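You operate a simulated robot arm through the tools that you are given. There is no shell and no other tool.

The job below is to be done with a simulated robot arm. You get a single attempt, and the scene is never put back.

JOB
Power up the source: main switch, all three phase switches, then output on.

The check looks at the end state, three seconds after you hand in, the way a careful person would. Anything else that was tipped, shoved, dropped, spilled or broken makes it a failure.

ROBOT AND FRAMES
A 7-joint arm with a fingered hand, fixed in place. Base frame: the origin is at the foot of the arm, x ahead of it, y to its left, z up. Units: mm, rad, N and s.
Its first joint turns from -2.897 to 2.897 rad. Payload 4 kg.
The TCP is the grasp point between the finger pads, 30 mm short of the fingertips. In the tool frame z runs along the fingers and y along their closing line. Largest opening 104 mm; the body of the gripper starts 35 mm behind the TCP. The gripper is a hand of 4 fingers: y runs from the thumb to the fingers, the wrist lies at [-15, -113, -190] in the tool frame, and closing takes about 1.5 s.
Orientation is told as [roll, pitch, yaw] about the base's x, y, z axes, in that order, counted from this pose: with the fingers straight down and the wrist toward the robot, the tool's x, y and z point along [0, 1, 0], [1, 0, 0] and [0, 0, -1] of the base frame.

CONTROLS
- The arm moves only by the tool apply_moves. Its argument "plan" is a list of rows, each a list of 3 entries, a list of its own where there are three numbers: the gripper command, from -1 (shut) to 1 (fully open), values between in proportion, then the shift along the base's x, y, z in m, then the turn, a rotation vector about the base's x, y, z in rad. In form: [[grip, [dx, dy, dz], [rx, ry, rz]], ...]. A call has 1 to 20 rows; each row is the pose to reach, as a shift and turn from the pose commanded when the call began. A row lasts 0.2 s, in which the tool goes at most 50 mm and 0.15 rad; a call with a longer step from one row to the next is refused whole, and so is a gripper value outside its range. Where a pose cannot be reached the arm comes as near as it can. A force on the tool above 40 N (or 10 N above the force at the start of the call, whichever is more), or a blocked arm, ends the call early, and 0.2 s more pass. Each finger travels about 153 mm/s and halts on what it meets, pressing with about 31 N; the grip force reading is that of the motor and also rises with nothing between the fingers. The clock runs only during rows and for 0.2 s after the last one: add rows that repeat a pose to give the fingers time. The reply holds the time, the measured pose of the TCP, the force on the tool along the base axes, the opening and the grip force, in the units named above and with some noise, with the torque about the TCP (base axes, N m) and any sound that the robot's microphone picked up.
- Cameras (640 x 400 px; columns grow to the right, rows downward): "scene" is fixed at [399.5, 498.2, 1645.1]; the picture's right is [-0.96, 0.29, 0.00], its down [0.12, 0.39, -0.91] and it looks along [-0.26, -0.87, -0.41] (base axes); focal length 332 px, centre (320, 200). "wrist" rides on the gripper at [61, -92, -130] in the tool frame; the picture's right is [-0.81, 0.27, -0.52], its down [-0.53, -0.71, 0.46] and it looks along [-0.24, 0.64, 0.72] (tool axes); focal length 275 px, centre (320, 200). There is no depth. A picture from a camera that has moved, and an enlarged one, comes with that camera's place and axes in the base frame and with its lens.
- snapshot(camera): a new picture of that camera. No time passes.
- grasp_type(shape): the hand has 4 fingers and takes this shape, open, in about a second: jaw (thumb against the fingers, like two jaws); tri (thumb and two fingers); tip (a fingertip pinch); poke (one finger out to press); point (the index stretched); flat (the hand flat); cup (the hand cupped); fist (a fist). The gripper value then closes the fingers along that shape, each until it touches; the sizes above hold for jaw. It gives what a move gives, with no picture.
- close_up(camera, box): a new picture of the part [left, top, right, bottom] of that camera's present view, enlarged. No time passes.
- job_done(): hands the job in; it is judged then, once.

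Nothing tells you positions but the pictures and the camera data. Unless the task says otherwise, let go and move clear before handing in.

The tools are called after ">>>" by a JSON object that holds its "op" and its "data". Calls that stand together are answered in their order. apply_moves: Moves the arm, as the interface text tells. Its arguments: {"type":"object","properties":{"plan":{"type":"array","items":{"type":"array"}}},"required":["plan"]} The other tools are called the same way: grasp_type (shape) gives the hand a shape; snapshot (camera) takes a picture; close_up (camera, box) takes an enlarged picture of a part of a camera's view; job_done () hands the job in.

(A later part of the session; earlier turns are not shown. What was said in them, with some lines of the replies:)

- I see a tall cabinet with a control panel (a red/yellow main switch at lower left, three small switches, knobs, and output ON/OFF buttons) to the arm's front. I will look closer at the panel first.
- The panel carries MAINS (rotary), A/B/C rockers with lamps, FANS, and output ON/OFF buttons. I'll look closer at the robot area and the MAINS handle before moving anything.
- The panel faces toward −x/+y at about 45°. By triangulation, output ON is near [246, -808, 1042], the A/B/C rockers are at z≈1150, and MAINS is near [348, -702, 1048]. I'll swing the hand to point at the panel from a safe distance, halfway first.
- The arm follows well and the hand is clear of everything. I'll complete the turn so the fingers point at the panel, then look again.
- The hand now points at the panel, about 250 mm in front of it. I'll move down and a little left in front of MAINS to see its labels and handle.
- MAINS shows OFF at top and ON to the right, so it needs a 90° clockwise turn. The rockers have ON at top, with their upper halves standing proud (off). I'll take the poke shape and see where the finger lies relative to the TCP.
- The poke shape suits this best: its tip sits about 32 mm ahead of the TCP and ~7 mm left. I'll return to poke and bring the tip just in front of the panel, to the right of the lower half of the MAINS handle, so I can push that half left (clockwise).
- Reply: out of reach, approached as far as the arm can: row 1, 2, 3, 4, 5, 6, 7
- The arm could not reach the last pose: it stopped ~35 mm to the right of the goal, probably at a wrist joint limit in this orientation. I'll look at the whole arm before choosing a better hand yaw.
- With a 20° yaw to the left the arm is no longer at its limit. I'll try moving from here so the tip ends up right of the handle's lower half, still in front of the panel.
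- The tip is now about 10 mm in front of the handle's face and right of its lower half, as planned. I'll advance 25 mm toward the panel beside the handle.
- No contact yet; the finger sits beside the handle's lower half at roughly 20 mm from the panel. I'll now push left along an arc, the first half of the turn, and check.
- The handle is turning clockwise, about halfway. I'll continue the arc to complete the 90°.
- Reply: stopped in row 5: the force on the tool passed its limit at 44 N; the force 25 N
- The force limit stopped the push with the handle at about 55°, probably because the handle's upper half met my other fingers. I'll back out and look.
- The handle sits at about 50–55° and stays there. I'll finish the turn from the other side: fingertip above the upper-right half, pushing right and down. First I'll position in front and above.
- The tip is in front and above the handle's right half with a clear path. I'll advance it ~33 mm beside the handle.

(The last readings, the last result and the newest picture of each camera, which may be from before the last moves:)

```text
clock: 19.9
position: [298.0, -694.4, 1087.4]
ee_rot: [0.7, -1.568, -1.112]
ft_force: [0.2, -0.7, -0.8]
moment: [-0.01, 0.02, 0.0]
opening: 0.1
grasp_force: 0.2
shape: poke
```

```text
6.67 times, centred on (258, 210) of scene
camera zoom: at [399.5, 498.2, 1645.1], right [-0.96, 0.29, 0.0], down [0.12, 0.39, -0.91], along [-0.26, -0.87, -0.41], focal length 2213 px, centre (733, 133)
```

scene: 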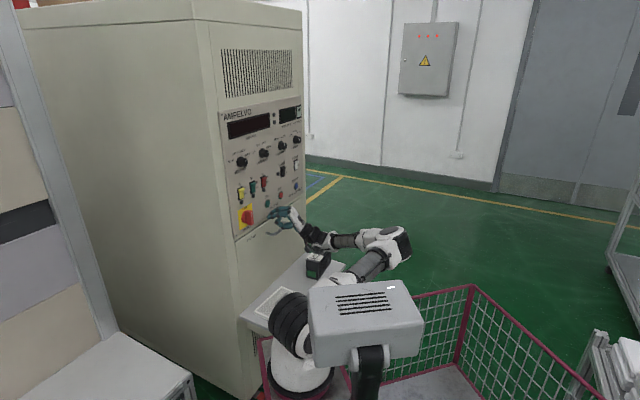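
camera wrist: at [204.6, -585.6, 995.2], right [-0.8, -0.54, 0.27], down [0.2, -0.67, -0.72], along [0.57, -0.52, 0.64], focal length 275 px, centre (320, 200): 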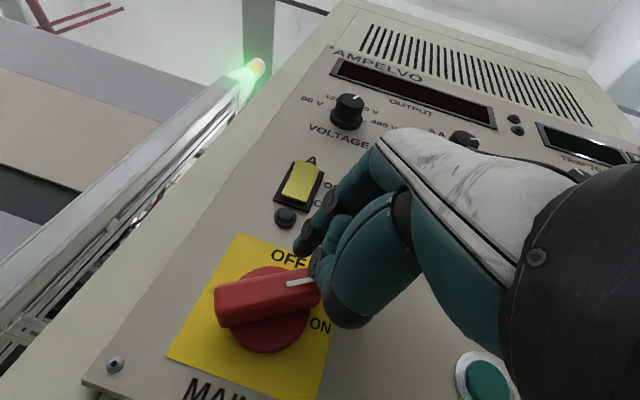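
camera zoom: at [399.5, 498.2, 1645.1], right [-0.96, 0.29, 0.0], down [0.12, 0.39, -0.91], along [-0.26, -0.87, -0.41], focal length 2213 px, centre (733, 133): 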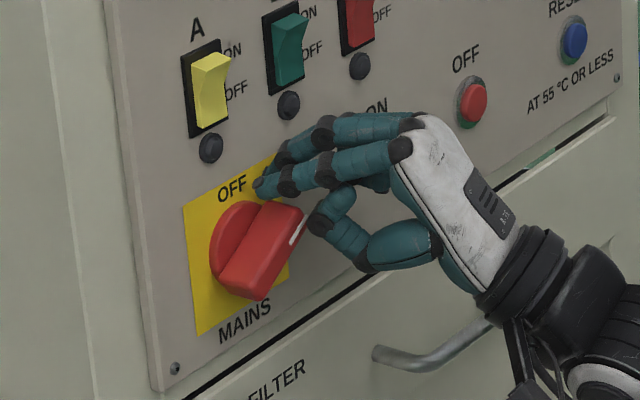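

The fingertip is beside the handle's right half, with the thumb a few mm clear of its face. I'll push right and down along the arc to bring it to ON.

>>> {"op": "apply_moves", "data": {"plan": [[1, [-0.001, -0.001, -0.0035], [0, 0, 0]], [1, [-0.002, -0.0021, -0.0071], [0, 0, 0]], [1, [-0.0038, -0.0039, -0.008], [0, 0, 0]], [1, [-0.0054, -0.0056, -0.0088], [0, 0, 0]], [1, [-0.0068, -0.0071, -0.0102], [0, 0, 0]], [1, [-0.0082, -0.0086, -0.0116], [0, 0, 0]], [1, [-0.0096, -0.01, -0.0132], [0, 0, 0]], [1, [-0.0109, -0.0114, -0.0148], [0, 0, 0]], [1, [-0.012, -0.0125, -0.0168], [0, 0, 0]], [1, [-0.013, -0.0136, -0.0188], [0, 0, 0]], [1, [-0.0137, -0.0143, -0.0208], [0, 0, 0]], [1, [-0.0144, -0.015, -0.0228], [0, 0, 0]], [1, [-0.0144, -0.015, -0.0228], [0, 0, 0]]]}}

>>> {"op": "snapshot", "data": {"camera": "wrist"}}

>>> {"op": "close_up", "data": {"camera": "scene", "box": [228, 180, 288, 240]}}

>>> {"op": "close_up", "data": {"camera": "scene", "box": [215, 90, 310, 170]}}

```text
clock: 22.7
position: [284.5, -708.1, 1064.2]
ee_rot: [0.648, -1.564, -1.061]
ft_force: [0.9, 0.8, 2.9]
moment: [0.03, -0.11, -0.01]
opening: 0.0
grasp_force: 0.0
shape: poke
```

```text
taken
camera wrist: at [190.6, -600.4, 972.3], right [-0.8, -0.54, 0.27], down [0.2, -0.67, -0.72], along [0.57, -0.52, 0.64], focal length 275 px, centre (320, 200)
```

wrist: 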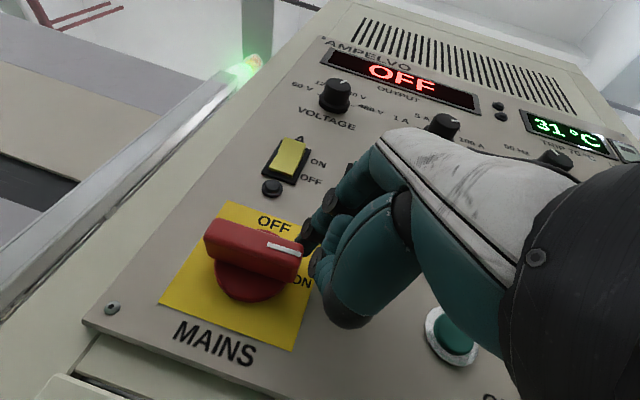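

```text
6.67 times, centred on (258, 210) of scene
camera zoom: at [399.5, 498.2, 1645.1], right [-0.96, 0.29, 0.0], down [0.12, 0.39, -0.91], along [-0.26, -0.87, -0.41], focal length 2213 px, centre (733, 133)
```

zoom: 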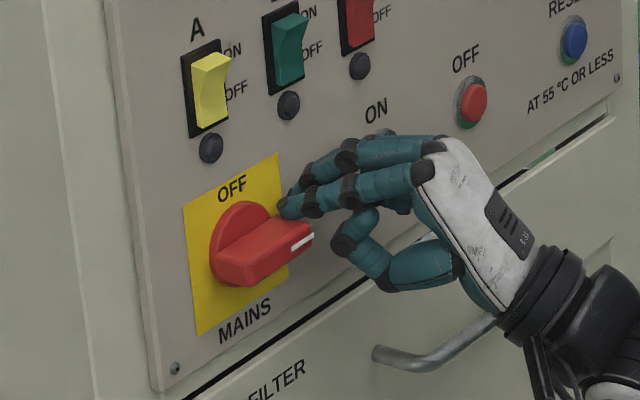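

```text
5.00 times, centred on (262, 130) of scene
camera zoom: at [399.5, 498.2, 1645.1], right [-0.96, 0.29, 0.0], down [0.12, 0.39, -0.91], along [-0.26, -0.87, -0.41], focal length 1660 px, centre (608, 550)
```

zoom: 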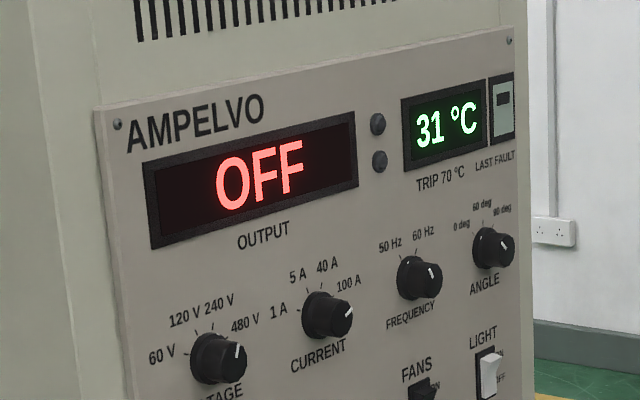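

MAINS is on: the display shows OFF (output) and 31 °C. The handle looks a few degrees short of horizontal, so I'll nudge it slightly further and check the "last fault" window.

>>> {"op": "apply_moves", "data": {"plan": [[1, [0, 0, -0.001], [0, 0, 0]], [1, [0, 0, -0.002], [0, 0, 0]], [1, [0, 0, -0.0025], [0, 0, 0]]]}}

>>> {"op": "close_up", "data": {"camera": "wrist", "box": [150, 180, 350, 380]}}

>>> {"op": "close_up", "data": {"camera": "scene", "box": [280, 95, 310, 125]}}

>>> {"op": "close_up", "data": {"camera": "scene", "box": [236, 198, 266, 233]}}

```text
clock: 23.5
position: [285.4, -707.2, 1061.4]
ee_rot: [0.791, -1.568, -1.202]
ft_force: [0.5, -0.3, 7.9]
moment: [0.01, -0.21, -0.03]
opening: 0.0
grasp_force: 0.1
shape: poke
```

```text
2.00 times, centred on (250, 280) of wrist
camera zoom: at [190.7, -600.0, 970.4], right [-0.8, -0.54, 0.27], down [0.2, -0.67, -0.72], along [0.57, -0.52, 0.64], focal length 551 px, centre (460, 40)
```

zoom: 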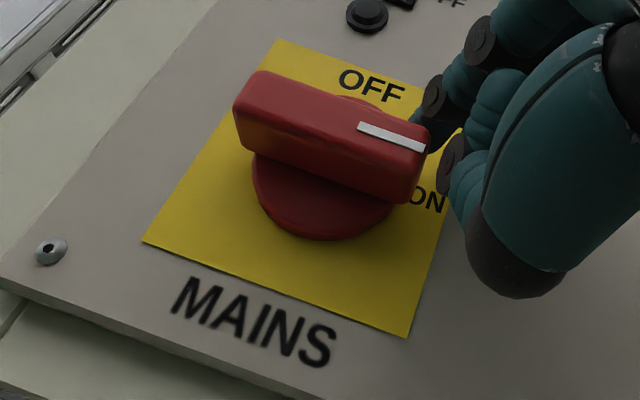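

```text
13.33 times, centred on (295, 110) of scene
camera zoom: at [399.5, 498.2, 1645.1], right [-0.96, 0.29, 0.0], down [0.12, 0.39, -0.91], along [-0.26, -0.87, -0.41], focal length 4426 px, centre (653, 1400)
```

zoom: 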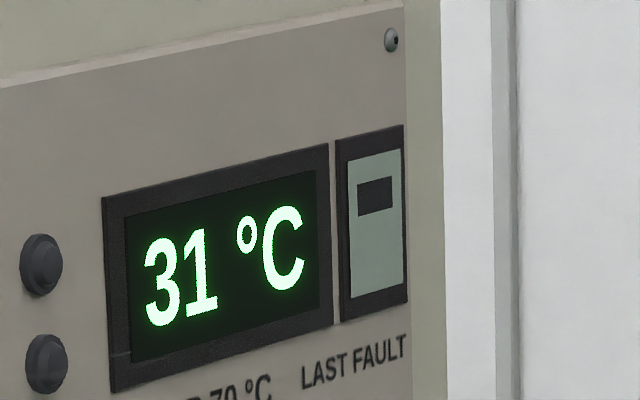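

```text
11.43 times, centred on (251, 216) of scene
camera zoom: at [399.5, 498.2, 1645.1], right [-0.96, 0.29, 0.0], down [0.12, 0.39, -0.91], along [-0.26, -0.87, -0.41], focal length 3794 px, centre (1109, 23)
```

zoom: 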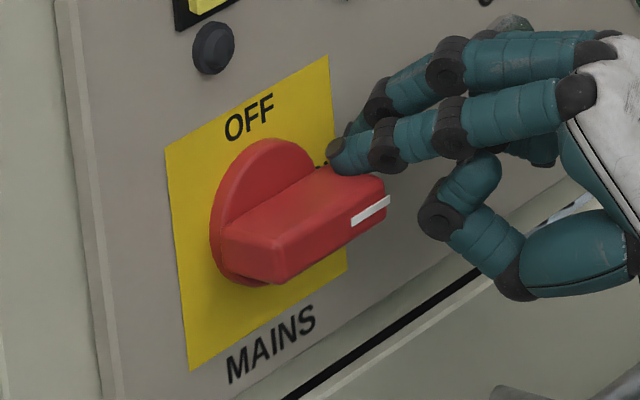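

MAINS is fully horizontal at ON. Next I'll retract and bring the fingertip in front of the top half of rocker A (about s left of B, z≈1168).

>>> {"op": "apply_moves", "data": {"plan": [[1, [0, 0, 0.004], [0, 0, 0]], [1, [-0.012, 0.0115, 0.006], [0, 0, 0]], [1, [-0.0288, 0.0277, 0.008], [0, 0, 0]], [1, [-0.0288, 0.035, 0.04], [0, 0, 0]], [1, [-0.02, 0.043, 0.075], [0, 0, 0]], [1, [-0.01, 0.047, 0.1], [0, 0, 0]], [1, [0.0011, 0.0489, 0.1102], [0, 0, 0]], [1, [0.0011, 0.0489, 0.1102], [0, 0, 0]]]}}

>>> {"op": "snapshot", "data": {"camera": "wrist"}}

>>> {"op": "close_up", "data": {"camera": "scene", "box": [225, 165, 285, 230]}}

```text
clock: 25.3
position: [283.9, -659.1, 1172.3]
ee_rot: [0.723, -1.568, -1.137]
ft_force: [-1.3, 0.3, -0.5]
moment: [0.01, 0.0, 0.0]
opening: 0.0
grasp_force: 0.0
shape: poke
```

```text
taken
camera wrist: at [190.6, -551.4, 1080.1], right [-0.8, -0.54, 0.27], down [0.2, -0.67, -0.72], along [0.57, -0.52, 0.64], focal length 275 px, centre (320, 200)
```

wrist: 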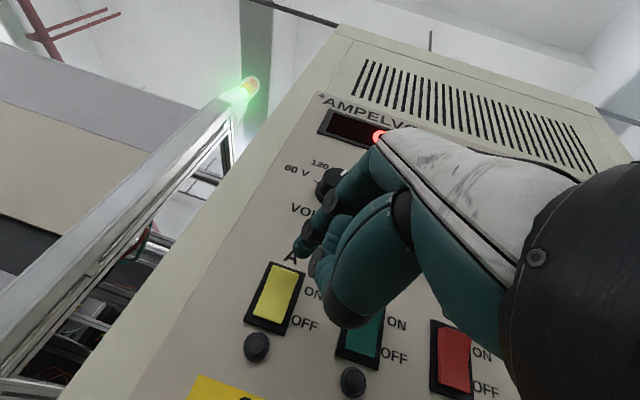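

```text
6.15 times, centred on (255, 198) of scene
camera zoom: at [399.5, 498.2, 1645.1], right [-0.96, 0.29, 0.0], down [0.12, 0.39, -0.91], along [-0.26, -0.87, -0.41], focal length 2043 px, centre (720, 215)
```

zoom: 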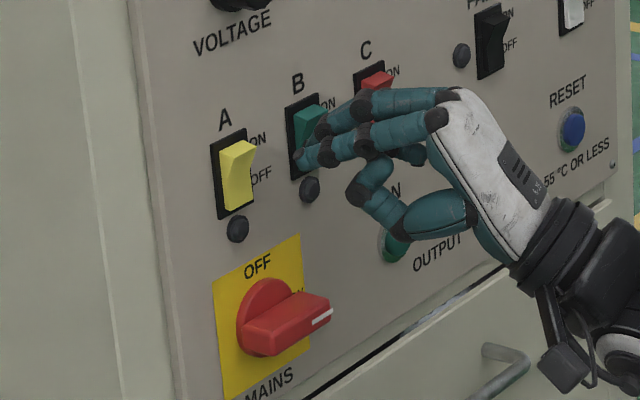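

Fingertip is ~35 mm in front of the upper half of rocker A. I'll shift 3 mm left and advance slowly to press it.

>>> {"op": "apply_moves", "data": {"plan": [[1, [0.0057, -0.0013, 0], [0, 0, 0]], [1, [0.0093, -0.0047, 0], [0, 0, 0]], [1, [0.0129, -0.0082, 0], [0, 0, 0]], [1, [0.0165, -0.0117, 0], [0, 0, 0]], [1, [0.0201, -0.0151, 0], [0, 0, 0]], [1, [0.0237, -0.0186, 0], [0, 0, 0]], [1, [0.0266, -0.0214, 0], [0, 0, 0]], [1, [0.0288, -0.0234, 0], [0, 0, 0]], [1, [0.0309, -0.0255, 0], [0, 0, 0]], [1, [0.0309, -0.0255, 0], [0, 0, 0]]]}}

>>> {"op": "snapshot", "data": {"camera": "wrist"}}

>>> {"op": "close_up", "data": {"camera": "scene", "box": [225, 165, 285, 230]}}

```text
clock: 27.5
position: [316.0, -684.2, 1171.4]
ee_rot: [1.079, -1.569, -1.49]
ft_force: [-17.4, 23.8, -3.2]
moment: [0.08, 0.09, 0.33]
opening: 0.0
grasp_force: 0.1
shape: poke
```

```text
taken
camera wrist: at [221.8, -576.2, 1080.0], right [-0.8, -0.54, 0.27], down [0.2, -0.67, -0.71], along [0.57, -0.51, 0.64], focal length 275 px, centre (320, 200)
```

wrist: 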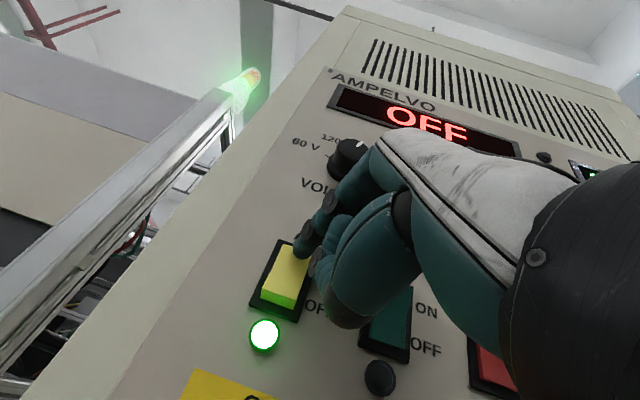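

```text
6.15 times, centred on (255, 198) of scene
camera zoom: at [399.5, 498.2, 1645.1], right [-0.96, 0.29, 0.0], down [0.12, 0.39, -0.91], along [-0.26, -0.87, -0.41], focal length 2043 px, centre (720, 215)
```

zoom: 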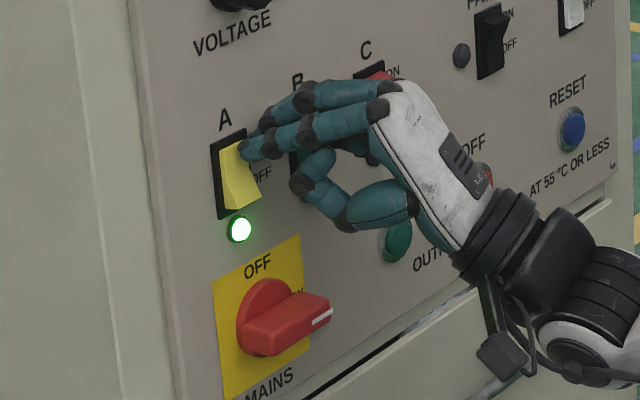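

Rocker A is on and its lamp is lit green. I'll retract 40 mm, shift 72 mm right to B at the same height, and check alignment.

>>> {"op": "apply_moves", "data": {"plan": [[1, [-0.0072, 0.0069, 0], [0, 0, 0]], [1, [-0.018, 0.0173, 0], [0, 0, 0]], [1, [-0.0288, 0.0277, 0], [0, 0, 0]], [1, [-0.0454, 0.0104, 0], [0, 0, 0]], [1, [-0.0621, -0.0069, 0], [0, 0, 0]], [1, [-0.0787, -0.0242, 0], [0, 0, 0]], [1, [-0.0787, -0.0242, 0], [0, 0, 0]]]}}

>>> {"op": "snapshot", "data": {"camera": "wrist"}}

>>> {"op": "close_up", "data": {"camera": "scene", "box": [225, 165, 285, 230]}}

```text
clock: 29.1
position: [237.4, -709.8, 1171.2]
ee_rot: [0.743, -1.567, -1.152]
ft_force: [0.6, 0.1, -0.1]
moment: [0.0, 0.02, -0.02]
opening: 0.0
grasp_force: 0.0
shape: poke
```

```text
taken
camera wrist: at [143.2, -602.1, 1080.3], right [-0.8, -0.54, 0.27], down [0.2, -0.67, -0.72], along [0.57, -0.52, 0.64], focal length 275 px, centre (320, 200)
```

wrist: 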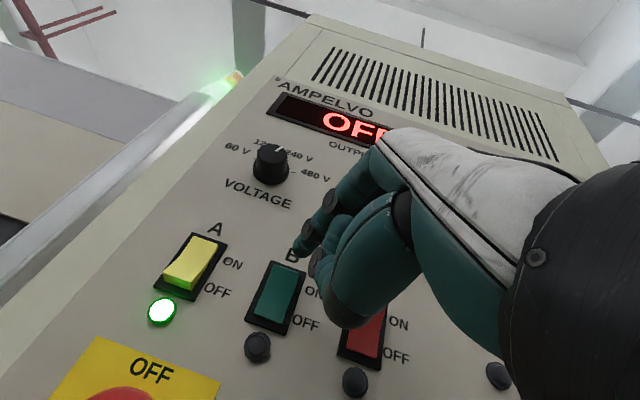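

```text
6.15 times, centred on (255, 198) of scene
camera zoom: at [399.5, 498.2, 1645.1], right [-0.96, 0.29, 0.0], down [0.12, 0.39, -0.91], along [-0.26, -0.87, -0.41], focal length 2043 px, centre (720, 215)
```

zoom: 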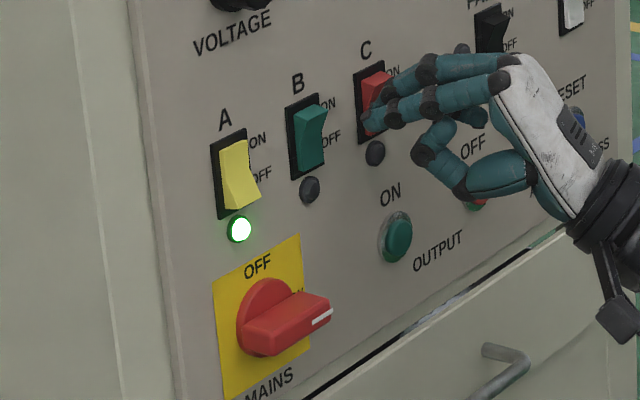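

B is aligned the same way A was. Pressing B's upper half with the same 40 mm advance.

>>> {"op": "apply_moves", "data": {"plan": [[1, [0.0065, -0.0062, 0], [0, 0, 0]], [1, [0.0115, -0.0111, 0], [0, 0, 0]], [1, [0.0151, -0.0146, 0], [0, 0, 0]], [1, [0.0187, -0.018, 0], [0, 0, 0]], [1, [0.0216, -0.0208, 0], [0, 0, 0]], [1, [0.0245, -0.0235, 0], [0, 0, 0]], [1, [0.0267, -0.0256, 0], [0, 0, 0]], [1, [0.0288, -0.0277, 0], [0, 0, 0]], [1, [0.0288, -0.0277, 0], [0, 0, 0]]]}}

>>> {"op": "close_up", "data": {"camera": "scene", "box": [225, 165, 285, 230]}}

>>> {"op": "snapshot", "data": {"camera": "wrist"}}

```text
clock: 31.1
position: [266.9, -735.5, 1173.8]
ee_rot: [1.767, -1.57, -2.176]
ft_force: [-14.0, 27.1, 4.0]
moment: [0.0, -0.08, 0.27]
opening: 0.0
grasp_force: 0.0
shape: poke
```

```text
6.15 times, centred on (255, 198) of scene
camera zoom: at [399.5, 498.2, 1645.1], right [-0.96, 0.29, 0.0], down [0.12, 0.39, -0.91], along [-0.26, -0.87, -0.41], focal length 2043 px, centre (720, 215)
```

zoom: 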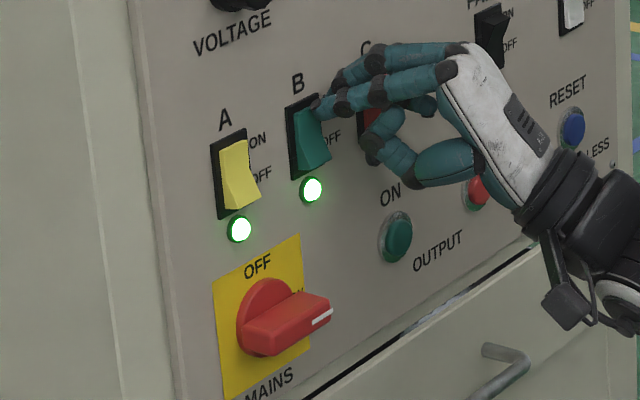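

```text
taken
camera wrist: at [171.7, -627.3, 1081.6], right [-0.8, -0.54, 0.27], down [0.2, -0.67, -0.71], along [0.57, -0.51, 0.64], focal length 275 px, centre (320, 200)
```

wrist: 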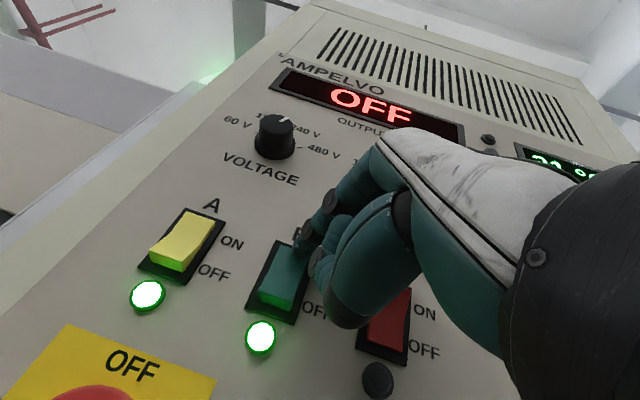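

B is on, lamp lit. Same procedure for C: retract, shift 73 mm right.

>>> {"op": "apply_moves", "data": {"plan": [[1, [-0.0072, 0.0069, 0], [0, 0, 0]], [1, [-0.018, 0.0173, 0], [0, 0, 0]], [1, [-0.0288, 0.0277, 0], [0, 0, 0]], [1, [-0.0457, 0.0102, 0], [0, 0, 0]], [1, [-0.0626, -0.0074, 0], [0, 0, 0]], [1, [-0.0797, -0.0253, 0], [0, 0, 0]], [1, [-0.0797, -0.0253, 0], [0, 0, 0]]]}}

>>> {"op": "snapshot", "data": {"camera": "wrist"}}

>>> {"op": "close_up", "data": {"camera": "scene", "box": [225, 155, 305, 230]}}

```text
clock: 32.7
position: [187.1, -761.7, 1172.8]
ee_rot: [0.714, -1.567, -1.125]
ft_force: [0.0, -0.2, 0.6]
moment: [0.01, 0.0, -0.02]
opening: 0.0
grasp_force: 0.0
shape: poke
```

```text
taken
camera wrist: at [92.4, -653.9, 1080.5], right [-0.8, -0.54, 0.27], down [0.2, -0.67, -0.72], along [0.57, -0.52, 0.64], focal length 275 px, centre (320, 200)
```

wrist: 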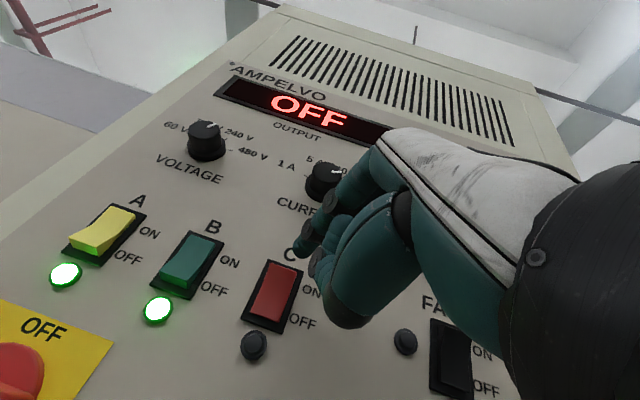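

```text
5.33 times, centred on (265, 192) of scene
camera zoom: at [399.5, 498.2, 1645.1], right [-0.96, 0.29, 0.0], down [0.12, 0.39, -0.91], along [-0.26, -0.87, -0.41], focal length 1771 px, centre (613, 240)
```

zoom: 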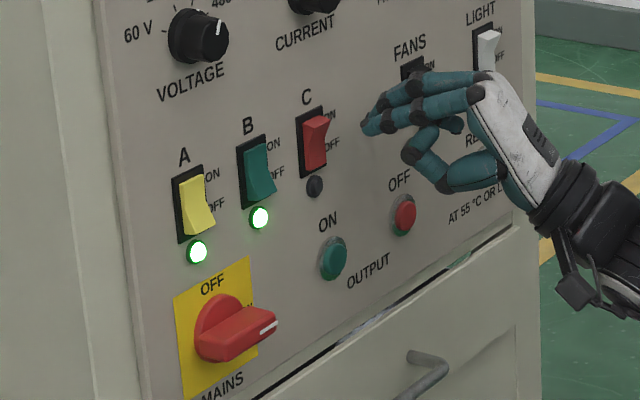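

C is aligned. Pressing C's upper half.

>>> {"op": "apply_moves", "data": {"plan": [[1, [0.0075, -0.0052, 0], [0, 0, 0]], [1, [0.0125, -0.0101, 0], [0, 0, 0]], [1, [0.0161, -0.0136, 0], [0, 0, 0]], [1, [0.0197, -0.017, 0], [0, 0, 0]], [1, [0.0226, -0.0198, 0], [0, 0, 0]], [1, [0.0255, -0.0225, 0], [0, 0, 0]], [1, [0.0277, -0.0246, 0], [0, 0, 0]], [1, [0.0298, -0.0267, 0], [0, 0, 0]], [1, [0.0298, -0.0267, 0], [0, 0, 0]]]}}

>>> {"op": "close_up", "data": {"camera": "scene", "box": [225, 155, 305, 230]}}

>>> {"op": "snapshot", "data": {"camera": "wrist"}}

```text
clock: 34.7
position: [215.3, -784.5, 1172.8]
ee_rot: [2.635, -1.571, -3.047]
ft_force: [-18.6, 26.4, 7.3]
moment: [-0.09, -0.15, 0.1]
opening: 0.1
grasp_force: 0.0
shape: poke
```

```text
5.33 times, centred on (265, 192) of scene
camera zoom: at [399.5, 498.2, 1645.1], right [-0.96, 0.29, 0.0], down [0.12, 0.39, -0.91], along [-0.26, -0.87, -0.41], focal length 1771 px, centre (613, 240)
```

zoom: 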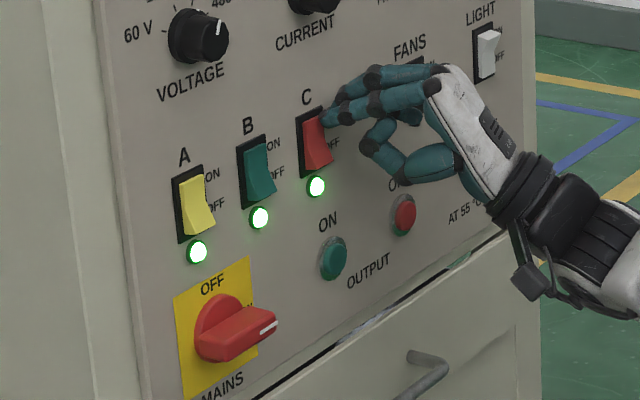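

```text
taken
camera wrist: at [120.7, -678.4, 1080.8], right [-0.8, -0.54, 0.27], down [0.2, -0.67, -0.71], along [0.57, -0.51, 0.65], focal length 275 px, centre (320, 200)
```

wrist: 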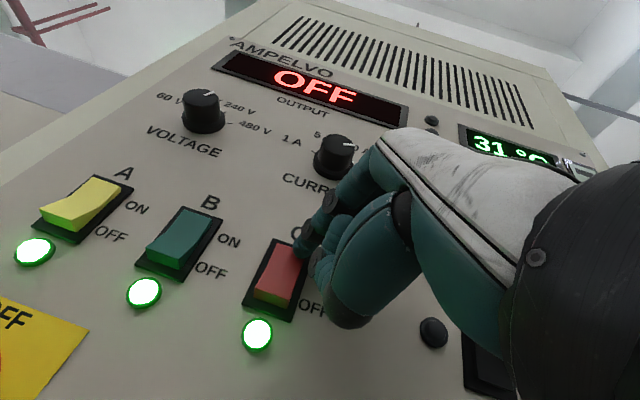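

All three phases are lit. Now I'll retract and move down in front of the green output ON button (about [244, -808, 1048]).

>>> {"op": "apply_moves", "data": {"plan": [[1, [-0.0072, 0.0069, 0], [0, 0, 0]], [1, [-0.018, 0.0173, 0], [0, 0, 0]], [1, [-0.0288, 0.0277, -0.005], [0, 0, 0]], [1, [-0.034, 0.0277, -0.04], [0, 0, 0]], [1, [-0.034, 0.0247, -0.08], [0, 0, 0]], [1, [-0.032, 0.0182, -0.11], [0, 0, 0]], [1, [-0.0308, 0.0112, -0.1212], [0, 0, 0]], [1, [-0.0308, 0.0112, -0.1212], [0, 0, 0]]]}}

>>> {"op": "snapshot", "data": {"camera": "wrist"}}

>>> {"op": "close_up", "data": {"camera": "scene", "box": [240, 175, 310, 245]}}

```text
clock: 36.5
position: [188.2, -777.8, 1048.2]
ee_rot: [0.714, -1.566, -1.125]
ft_force: [0.2, 1.1, 0.2]
moment: [0.01, 0.04, 0.0]
opening: 0.1
grasp_force: 0.1
shape: poke
```

```text
taken
camera wrist: at [95.0, -669.7, 956.9], right [-0.8, -0.54, 0.27], down [0.2, -0.67, -0.72], along [0.57, -0.52, 0.64], focal length 275 px, centre (320, 200)
```

wrist: 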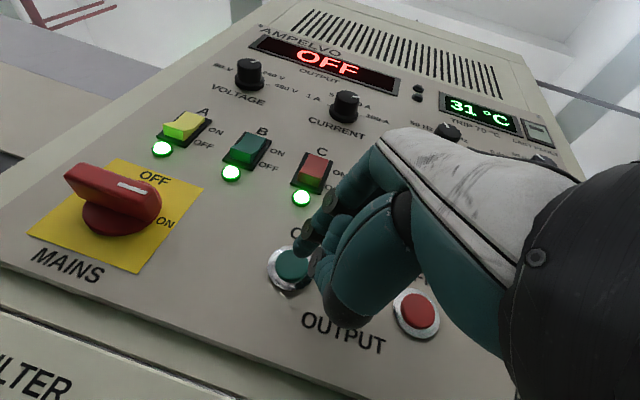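

```text
5.71 times, centred on (275, 210) of scene
camera zoom: at [399.5, 498.2, 1645.1], right [-0.96, 0.29, 0.0], down [0.12, 0.39, -0.91], along [-0.26, -0.87, -0.41], focal length 1897 px, centre (577, 143)
```

zoom: 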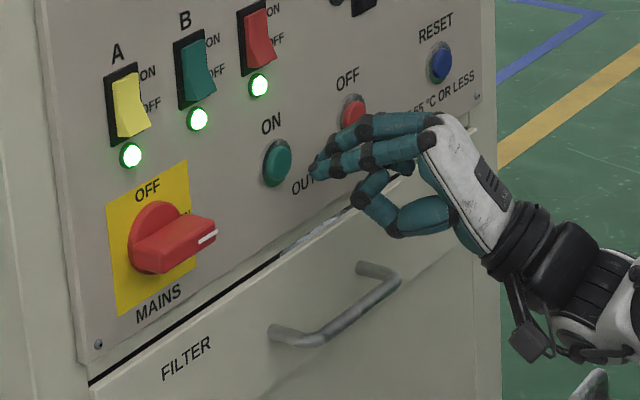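

The fingertip lines up with the green ON button, about 36 mm away. I'll advance slowly to press it.

>>> {"op": "apply_moves", "data": {"plan": [[1, [0.0065, -0.0062, -0.001], [0, 0, 0]], [1, [0.013, -0.0125, -0.001], [0, 0, 0]], [1, [0.018, -0.0173, -0.001], [0, 0, 0]], [1, [0.0216, -0.0208, -0.001], [0, 0, 0]], [1, [0.0245, -0.0235, -0.001], [0, 0, 0]], [1, [0.026, -0.025, -0.001], [0, 0, 0]], [1, [0.0274, -0.0263, -0.001], [0, 0, 0]]]}}

>>> {"op": "snapshot", "data": {"camera": "wrist"}}

>>> {"op": "close_up", "data": {"camera": "scene", "box": [240, 175, 310, 245]}}

>>> {"op": "close_up", "data": {"camera": "scene", "box": [215, 90, 310, 170]}}

```text
clock: 37.6
position: [205.7, -797.7, 1050.7]
ee_rot: [-3.04, -1.566, 2.627]
ft_force: [-14.7, 25.6, 0.6]
moment: [0.19, 0.09, 0.19]
opening: 0.0
grasp_force: 0.0
shape: poke
heard: click
stopped in row 5: the force on the tool passed its limit at 41 N (the readings are from after the stop); the commanded pose is now the measured one
```

```text
taken
camera wrist: at [111.6, -689.9, 958.2], right [-0.8, -0.53, 0.27], down [0.21, -0.67, -0.71], along [0.56, -0.51, 0.65], focal length 275 px, centre (320, 200)
```

wrist: 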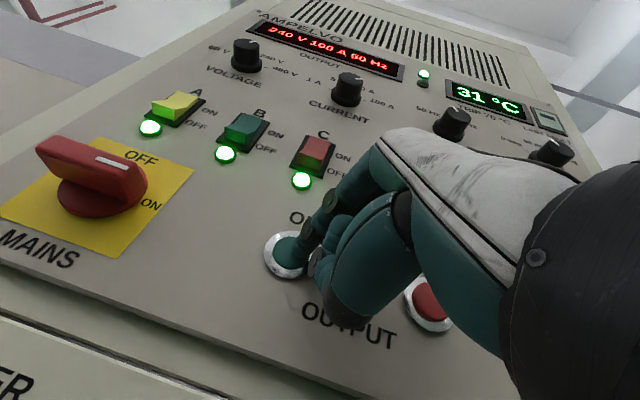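

```text
5.71 times, centred on (275, 210) of scene
camera zoom: at [399.5, 498.2, 1645.1], right [-0.96, 0.29, 0.0], down [0.12, 0.39, -0.91], along [-0.26, -0.87, -0.41], focal length 1897 px, centre (577, 143)
```

zoom: 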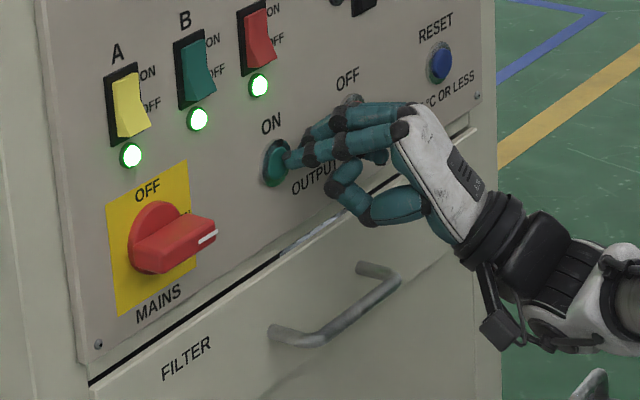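

```text
5.00 times, centred on (262, 130) of scene
camera zoom: at [399.5, 498.2, 1645.1], right [-0.96, 0.29, 0.0], down [0.12, 0.39, -0.91], along [-0.26, -0.87, -0.41], focal length 1660 px, centre (608, 550)
```

zoom: 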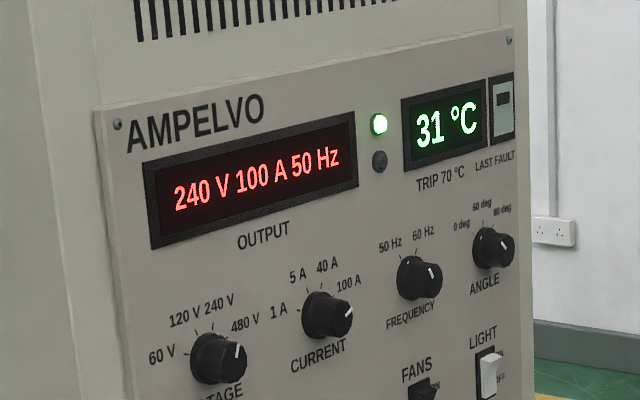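

The output is on (display "240 V 100 A 50 Hz", green lamp lit). I'll retract straight back and watch the temperature.

>>> {"op": "apply_moves", "data": {"plan": [[1, [-0.0144, 0.0139, 0], [0, 0, 0]], [1, [-0.036, 0.0347, 0], [0, 0, 0]], [1, [-0.0577, 0.0554, 0], [0, 0, 0]], [1, [-0.0577, 0.0554, 0], [0, 0, 0]]]}}

>>> {"op": "close_up", "data": {"camera": "scene", "box": [215, 90, 310, 170]}}

>>> {"op": "close_up", "data": {"camera": "wrist", "box": [230, 0, 640, 200]}}

```text
clock: 38.6
position: [147.4, -743.2, 1048.8]
ee_rot: [2.801, -1.568, 3.07]
ft_force: [-0.1, 0.0, 0.1]
moment: [0.01, 0.04, 0.0]
opening: 0.1
grasp_force: 0.0
shape: poke
```

```text
5.00 times, centred on (262, 130) of scene
camera zoom: at [399.5, 498.2, 1645.1], right [-0.96, 0.29, 0.0], down [0.12, 0.39, -0.91], along [-0.26, -0.87, -0.41], focal length 1660 px, centre (608, 550)
```

zoom: 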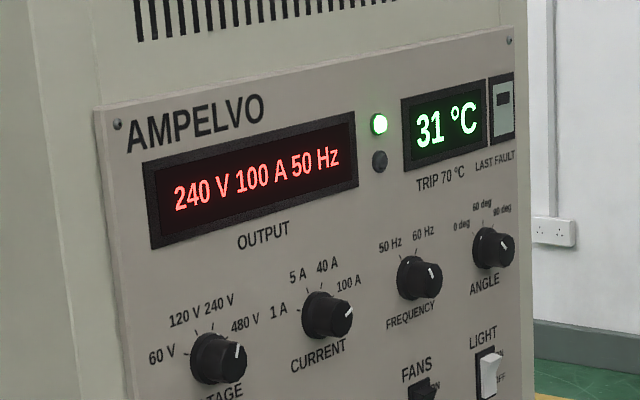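

```text
1.56 times, centred on (435, 100) of wrist
camera zoom: at [53.4, -635.6, 957.5], right [-0.8, -0.54, 0.27], down [0.21, -0.67, -0.71], along [0.57, -0.51, 0.65], focal length 430 px, centre (140, 356)
```

zoom: 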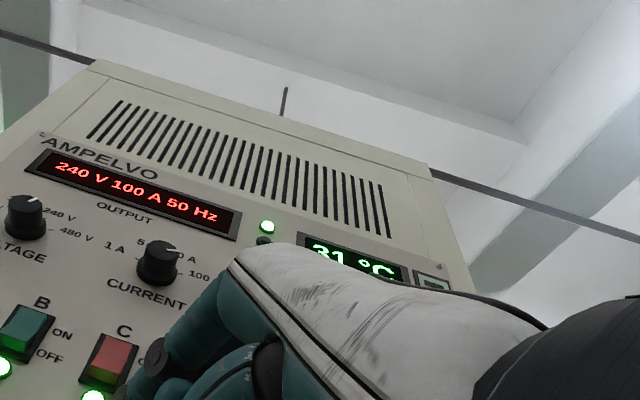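

Temperature still reads 31 °C. I'll move well clear and let a few seconds pass to see whether it stays on and stable.

>>> {"op": "apply_moves", "data": {"plan": [[1, [-0.025, 0.024, 0.005], [0, 0, 0]], [1, [-0.05, 0.048, 0.01], [0, 0, 0]], [1, [-0.075, 0.072, 0.02], [0, 0, 0]], [1, [-0.1, 0.096, 0.03], [0, 0, 0]], [1, [-0.1, 0.096, 0.03], [0, 0, 0]], [1, [-0.1, 0.096, 0.03], [0, 0, 0]], [1, [-0.1, 0.096, 0.03], [0, 0, 0]], [1, [-0.1, 0.096, 0.03], [0, 0, 0]], [1, [-0.1, 0.096, 0.03], [0, 0, 0]], [1, [-0.1, 0.096, 0.03], [0, 0, 0]], [1, [-0.1, 0.096, 0.03], [0, 0, 0]], [1, [-0.1, 0.096, 0.03], [0, 0, 0]], [1, [-0.1, 0.096, 0.03], [0, 0, 0]], [1, [-0.1, 0.096, 0.03], [0, 0, 0]], [1, [-0.1, 0.096, 0.03], [0, 0, 0]]]}}

>>> {"op": "close_up", "data": {"camera": "scene", "box": [215, 90, 310, 170]}}

>>> {"op": "snapshot", "data": {"camera": "scene"}}

>>> {"op": "snapshot", "data": {"camera": "wrist"}}

```text
clock: 41.8
position: [48.0, -648.1, 1079.1]
ee_rot: [2.563, -1.57, -2.976]
ft_force: [-0.7, -0.2, 0.5]
moment: [0.0, 0.01, -0.01]
opening: 0.2
grasp_force: 0.1
shape: poke
```

```text
5.00 times, centred on (262, 130) of scene
camera zoom: at [399.5, 498.2, 1645.1], right [-0.96, 0.29, 0.0], down [0.12, 0.39, -0.91], along [-0.26, -0.87, -0.41], focal length 1660 px, centre (608, 550)
```

zoom: 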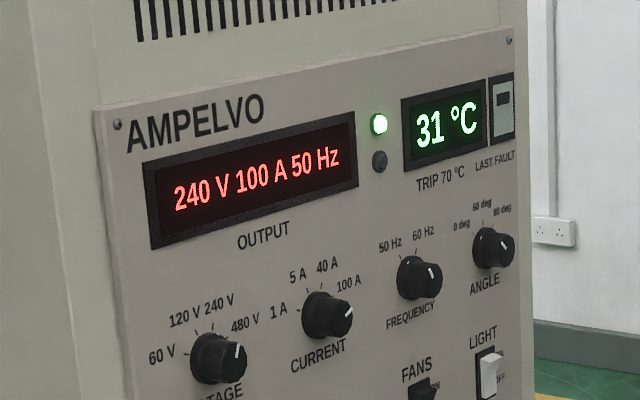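

```text
taken
```

scene: 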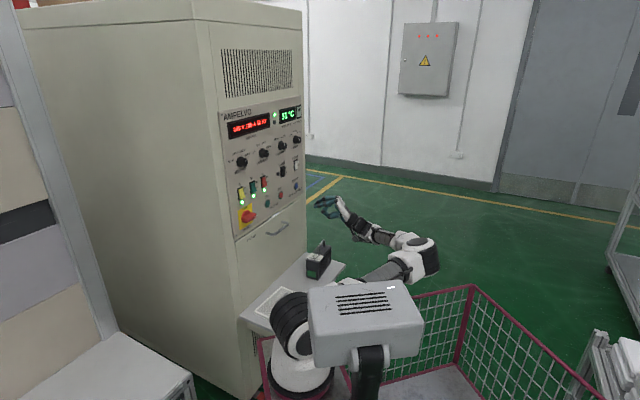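

```text
taken
camera wrist: at [-46.0, -540.6, 987.9], right [-0.8, -0.54, 0.27], down [0.2, -0.67, -0.71], along [0.57, -0.51, 0.65], focal length 275 px, centre (320, 200)
```

wrist: 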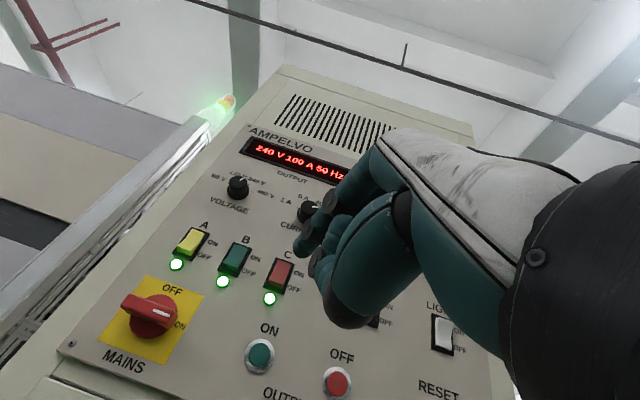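

Everything is lit and stable at 31 °C, and the hand is clear. One last close look at the switches before handing in.

>>> {"op": "close_up", "data": {"camera": "scene", "box": [225, 160, 310, 240]}}

>>> {"op": "close_up", "data": {"camera": "scene", "box": [290, 225, 350, 295]}}

```text
5.00 times, centred on (268, 200) of scene
camera zoom: at [399.5, 498.2, 1645.1], right [-0.96, 0.29, 0.0], down [0.12, 0.39, -0.91], along [-0.26, -0.87, -0.41], focal length 1660 px, centre (582, 200)
```

zoom: 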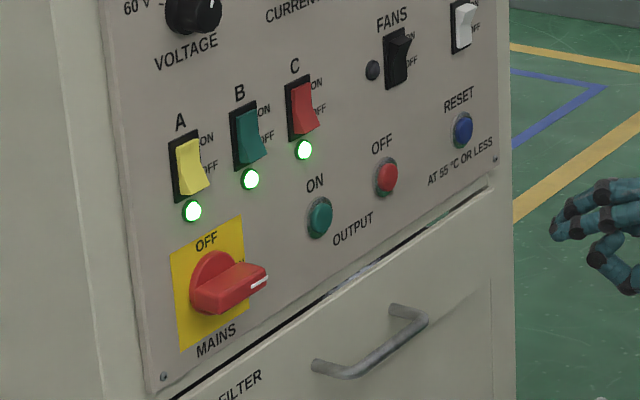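

```text
5.71 times, centred on (320, 260) of scene
camera zoom: at [399.5, 498.2, 1645.1], right [-0.96, 0.29, 0.0], down [0.12, 0.39, -0.91], along [-0.26, -0.87, -0.41], focal length 1897 px, centre (320, -143)
```

zoom: 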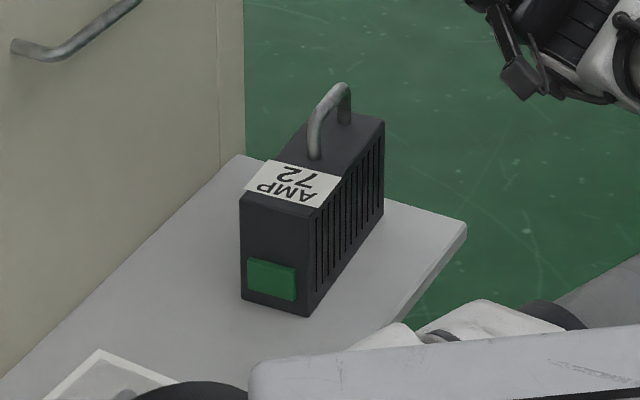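

MAINS is at ON, A/B/C are on with lamps lit, and nothing else has moved. I'll let a few more seconds pass to confirm the source holds.

>>> {"op": "apply_moves", "data": {"plan": [[1, [0, 0, 0], [0, 0, 0]], [1, [0, 0, 0], [0, 0, 0]], [1, [0, 0, 0], [0, 0, 0]], [1, [0, 0, 0], [0, 0, 0]], [1, [0, 0, 0], [0, 0, 0]], [1, [0, 0, 0], [0, 0, 0]], [1, [0, 0, 0], [0, 0, 0]], [1, [0, 0, 0], [0, 0, 0]], [1, [0, 0, 0], [0, 0, 0]], [1, [0, 0, 0], [0, 0, 0]], [1, [0, 0, 0], [0, 0, 0]], [1, [0, 0, 0], [0, 0, 0]], [1, [0, 0, 0], [0, 0, 0]], [1, [0, 0, 0], [0, 0, 0]], [1, [0, 0, 0], [0, 0, 0]], [1, [0, 0, 0], [0, 0, 0]], [1, [0, 0, 0], [0, 0, 0]], [1, [0, 0, 0], [0, 0, 0]], [1, [0, 0, 0], [0, 0, 0]], [1, [0, 0, 0], [0, 0, 0]]]}}

>>> {"op": "close_up", "data": {"camera": "scene", "box": [215, 90, 310, 170]}}

```text
clock: 46.0
position: [48.1, -647.3, 1079.4]
ee_rot: [2.577, -1.57, -2.989]
ft_force: [0.3, -1.1, 0.2]
moment: [0.02, 0.03, -0.01]
opening: 0.2
grasp_force: 0.0
shape: poke
```

```text
5.00 times, centred on (262, 130) of scene
camera zoom: at [399.5, 498.2, 1645.1], right [-0.96, 0.29, 0.0], down [0.12, 0.39, -0.91], along [-0.26, -0.87, -0.41], focal length 1660 px, centre (608, 550)
```

zoom: 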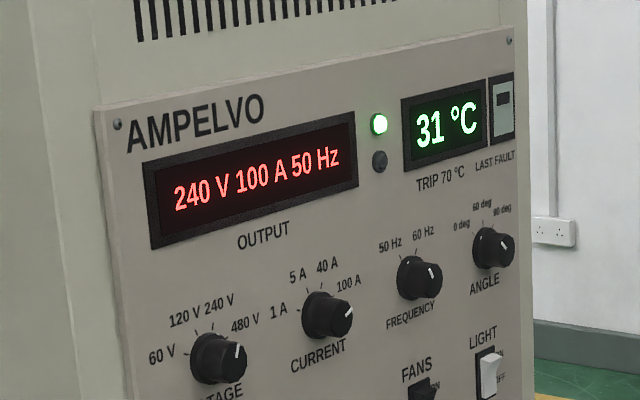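

The source holds steady at 240 V, 100 A, 50 Hz and 31 °C with the output lamp on, and the arm is clear. I'm handing the job in.

>>> {"op": "job_done", "data": {}}

```text
The job is handed in.
```

The source is powered up. MAINS is at ON, phase switches A, B and C are on with their lamps lit, and the output is on.

About eight seconds after I pressed ON, the display still read 240 V, 100 A, 50 Hz, and the temperature stayed at 31 °C (trip is 70 °C).

- **MAINS handle:** it took two pushes. The first stopped at the 40 N force limit a little past halfway. I finished the turn from the other side, and it now sits horizontal at ON.
- **Output ON button:** that press also tripped the force limit, at 41 N, just as the button clicked.
- **Everything else:** I left FANS off, and did not touch the light switch or the setting knobs. Nothing around the cabinet moved, and the arm was clear when I handed the job in.
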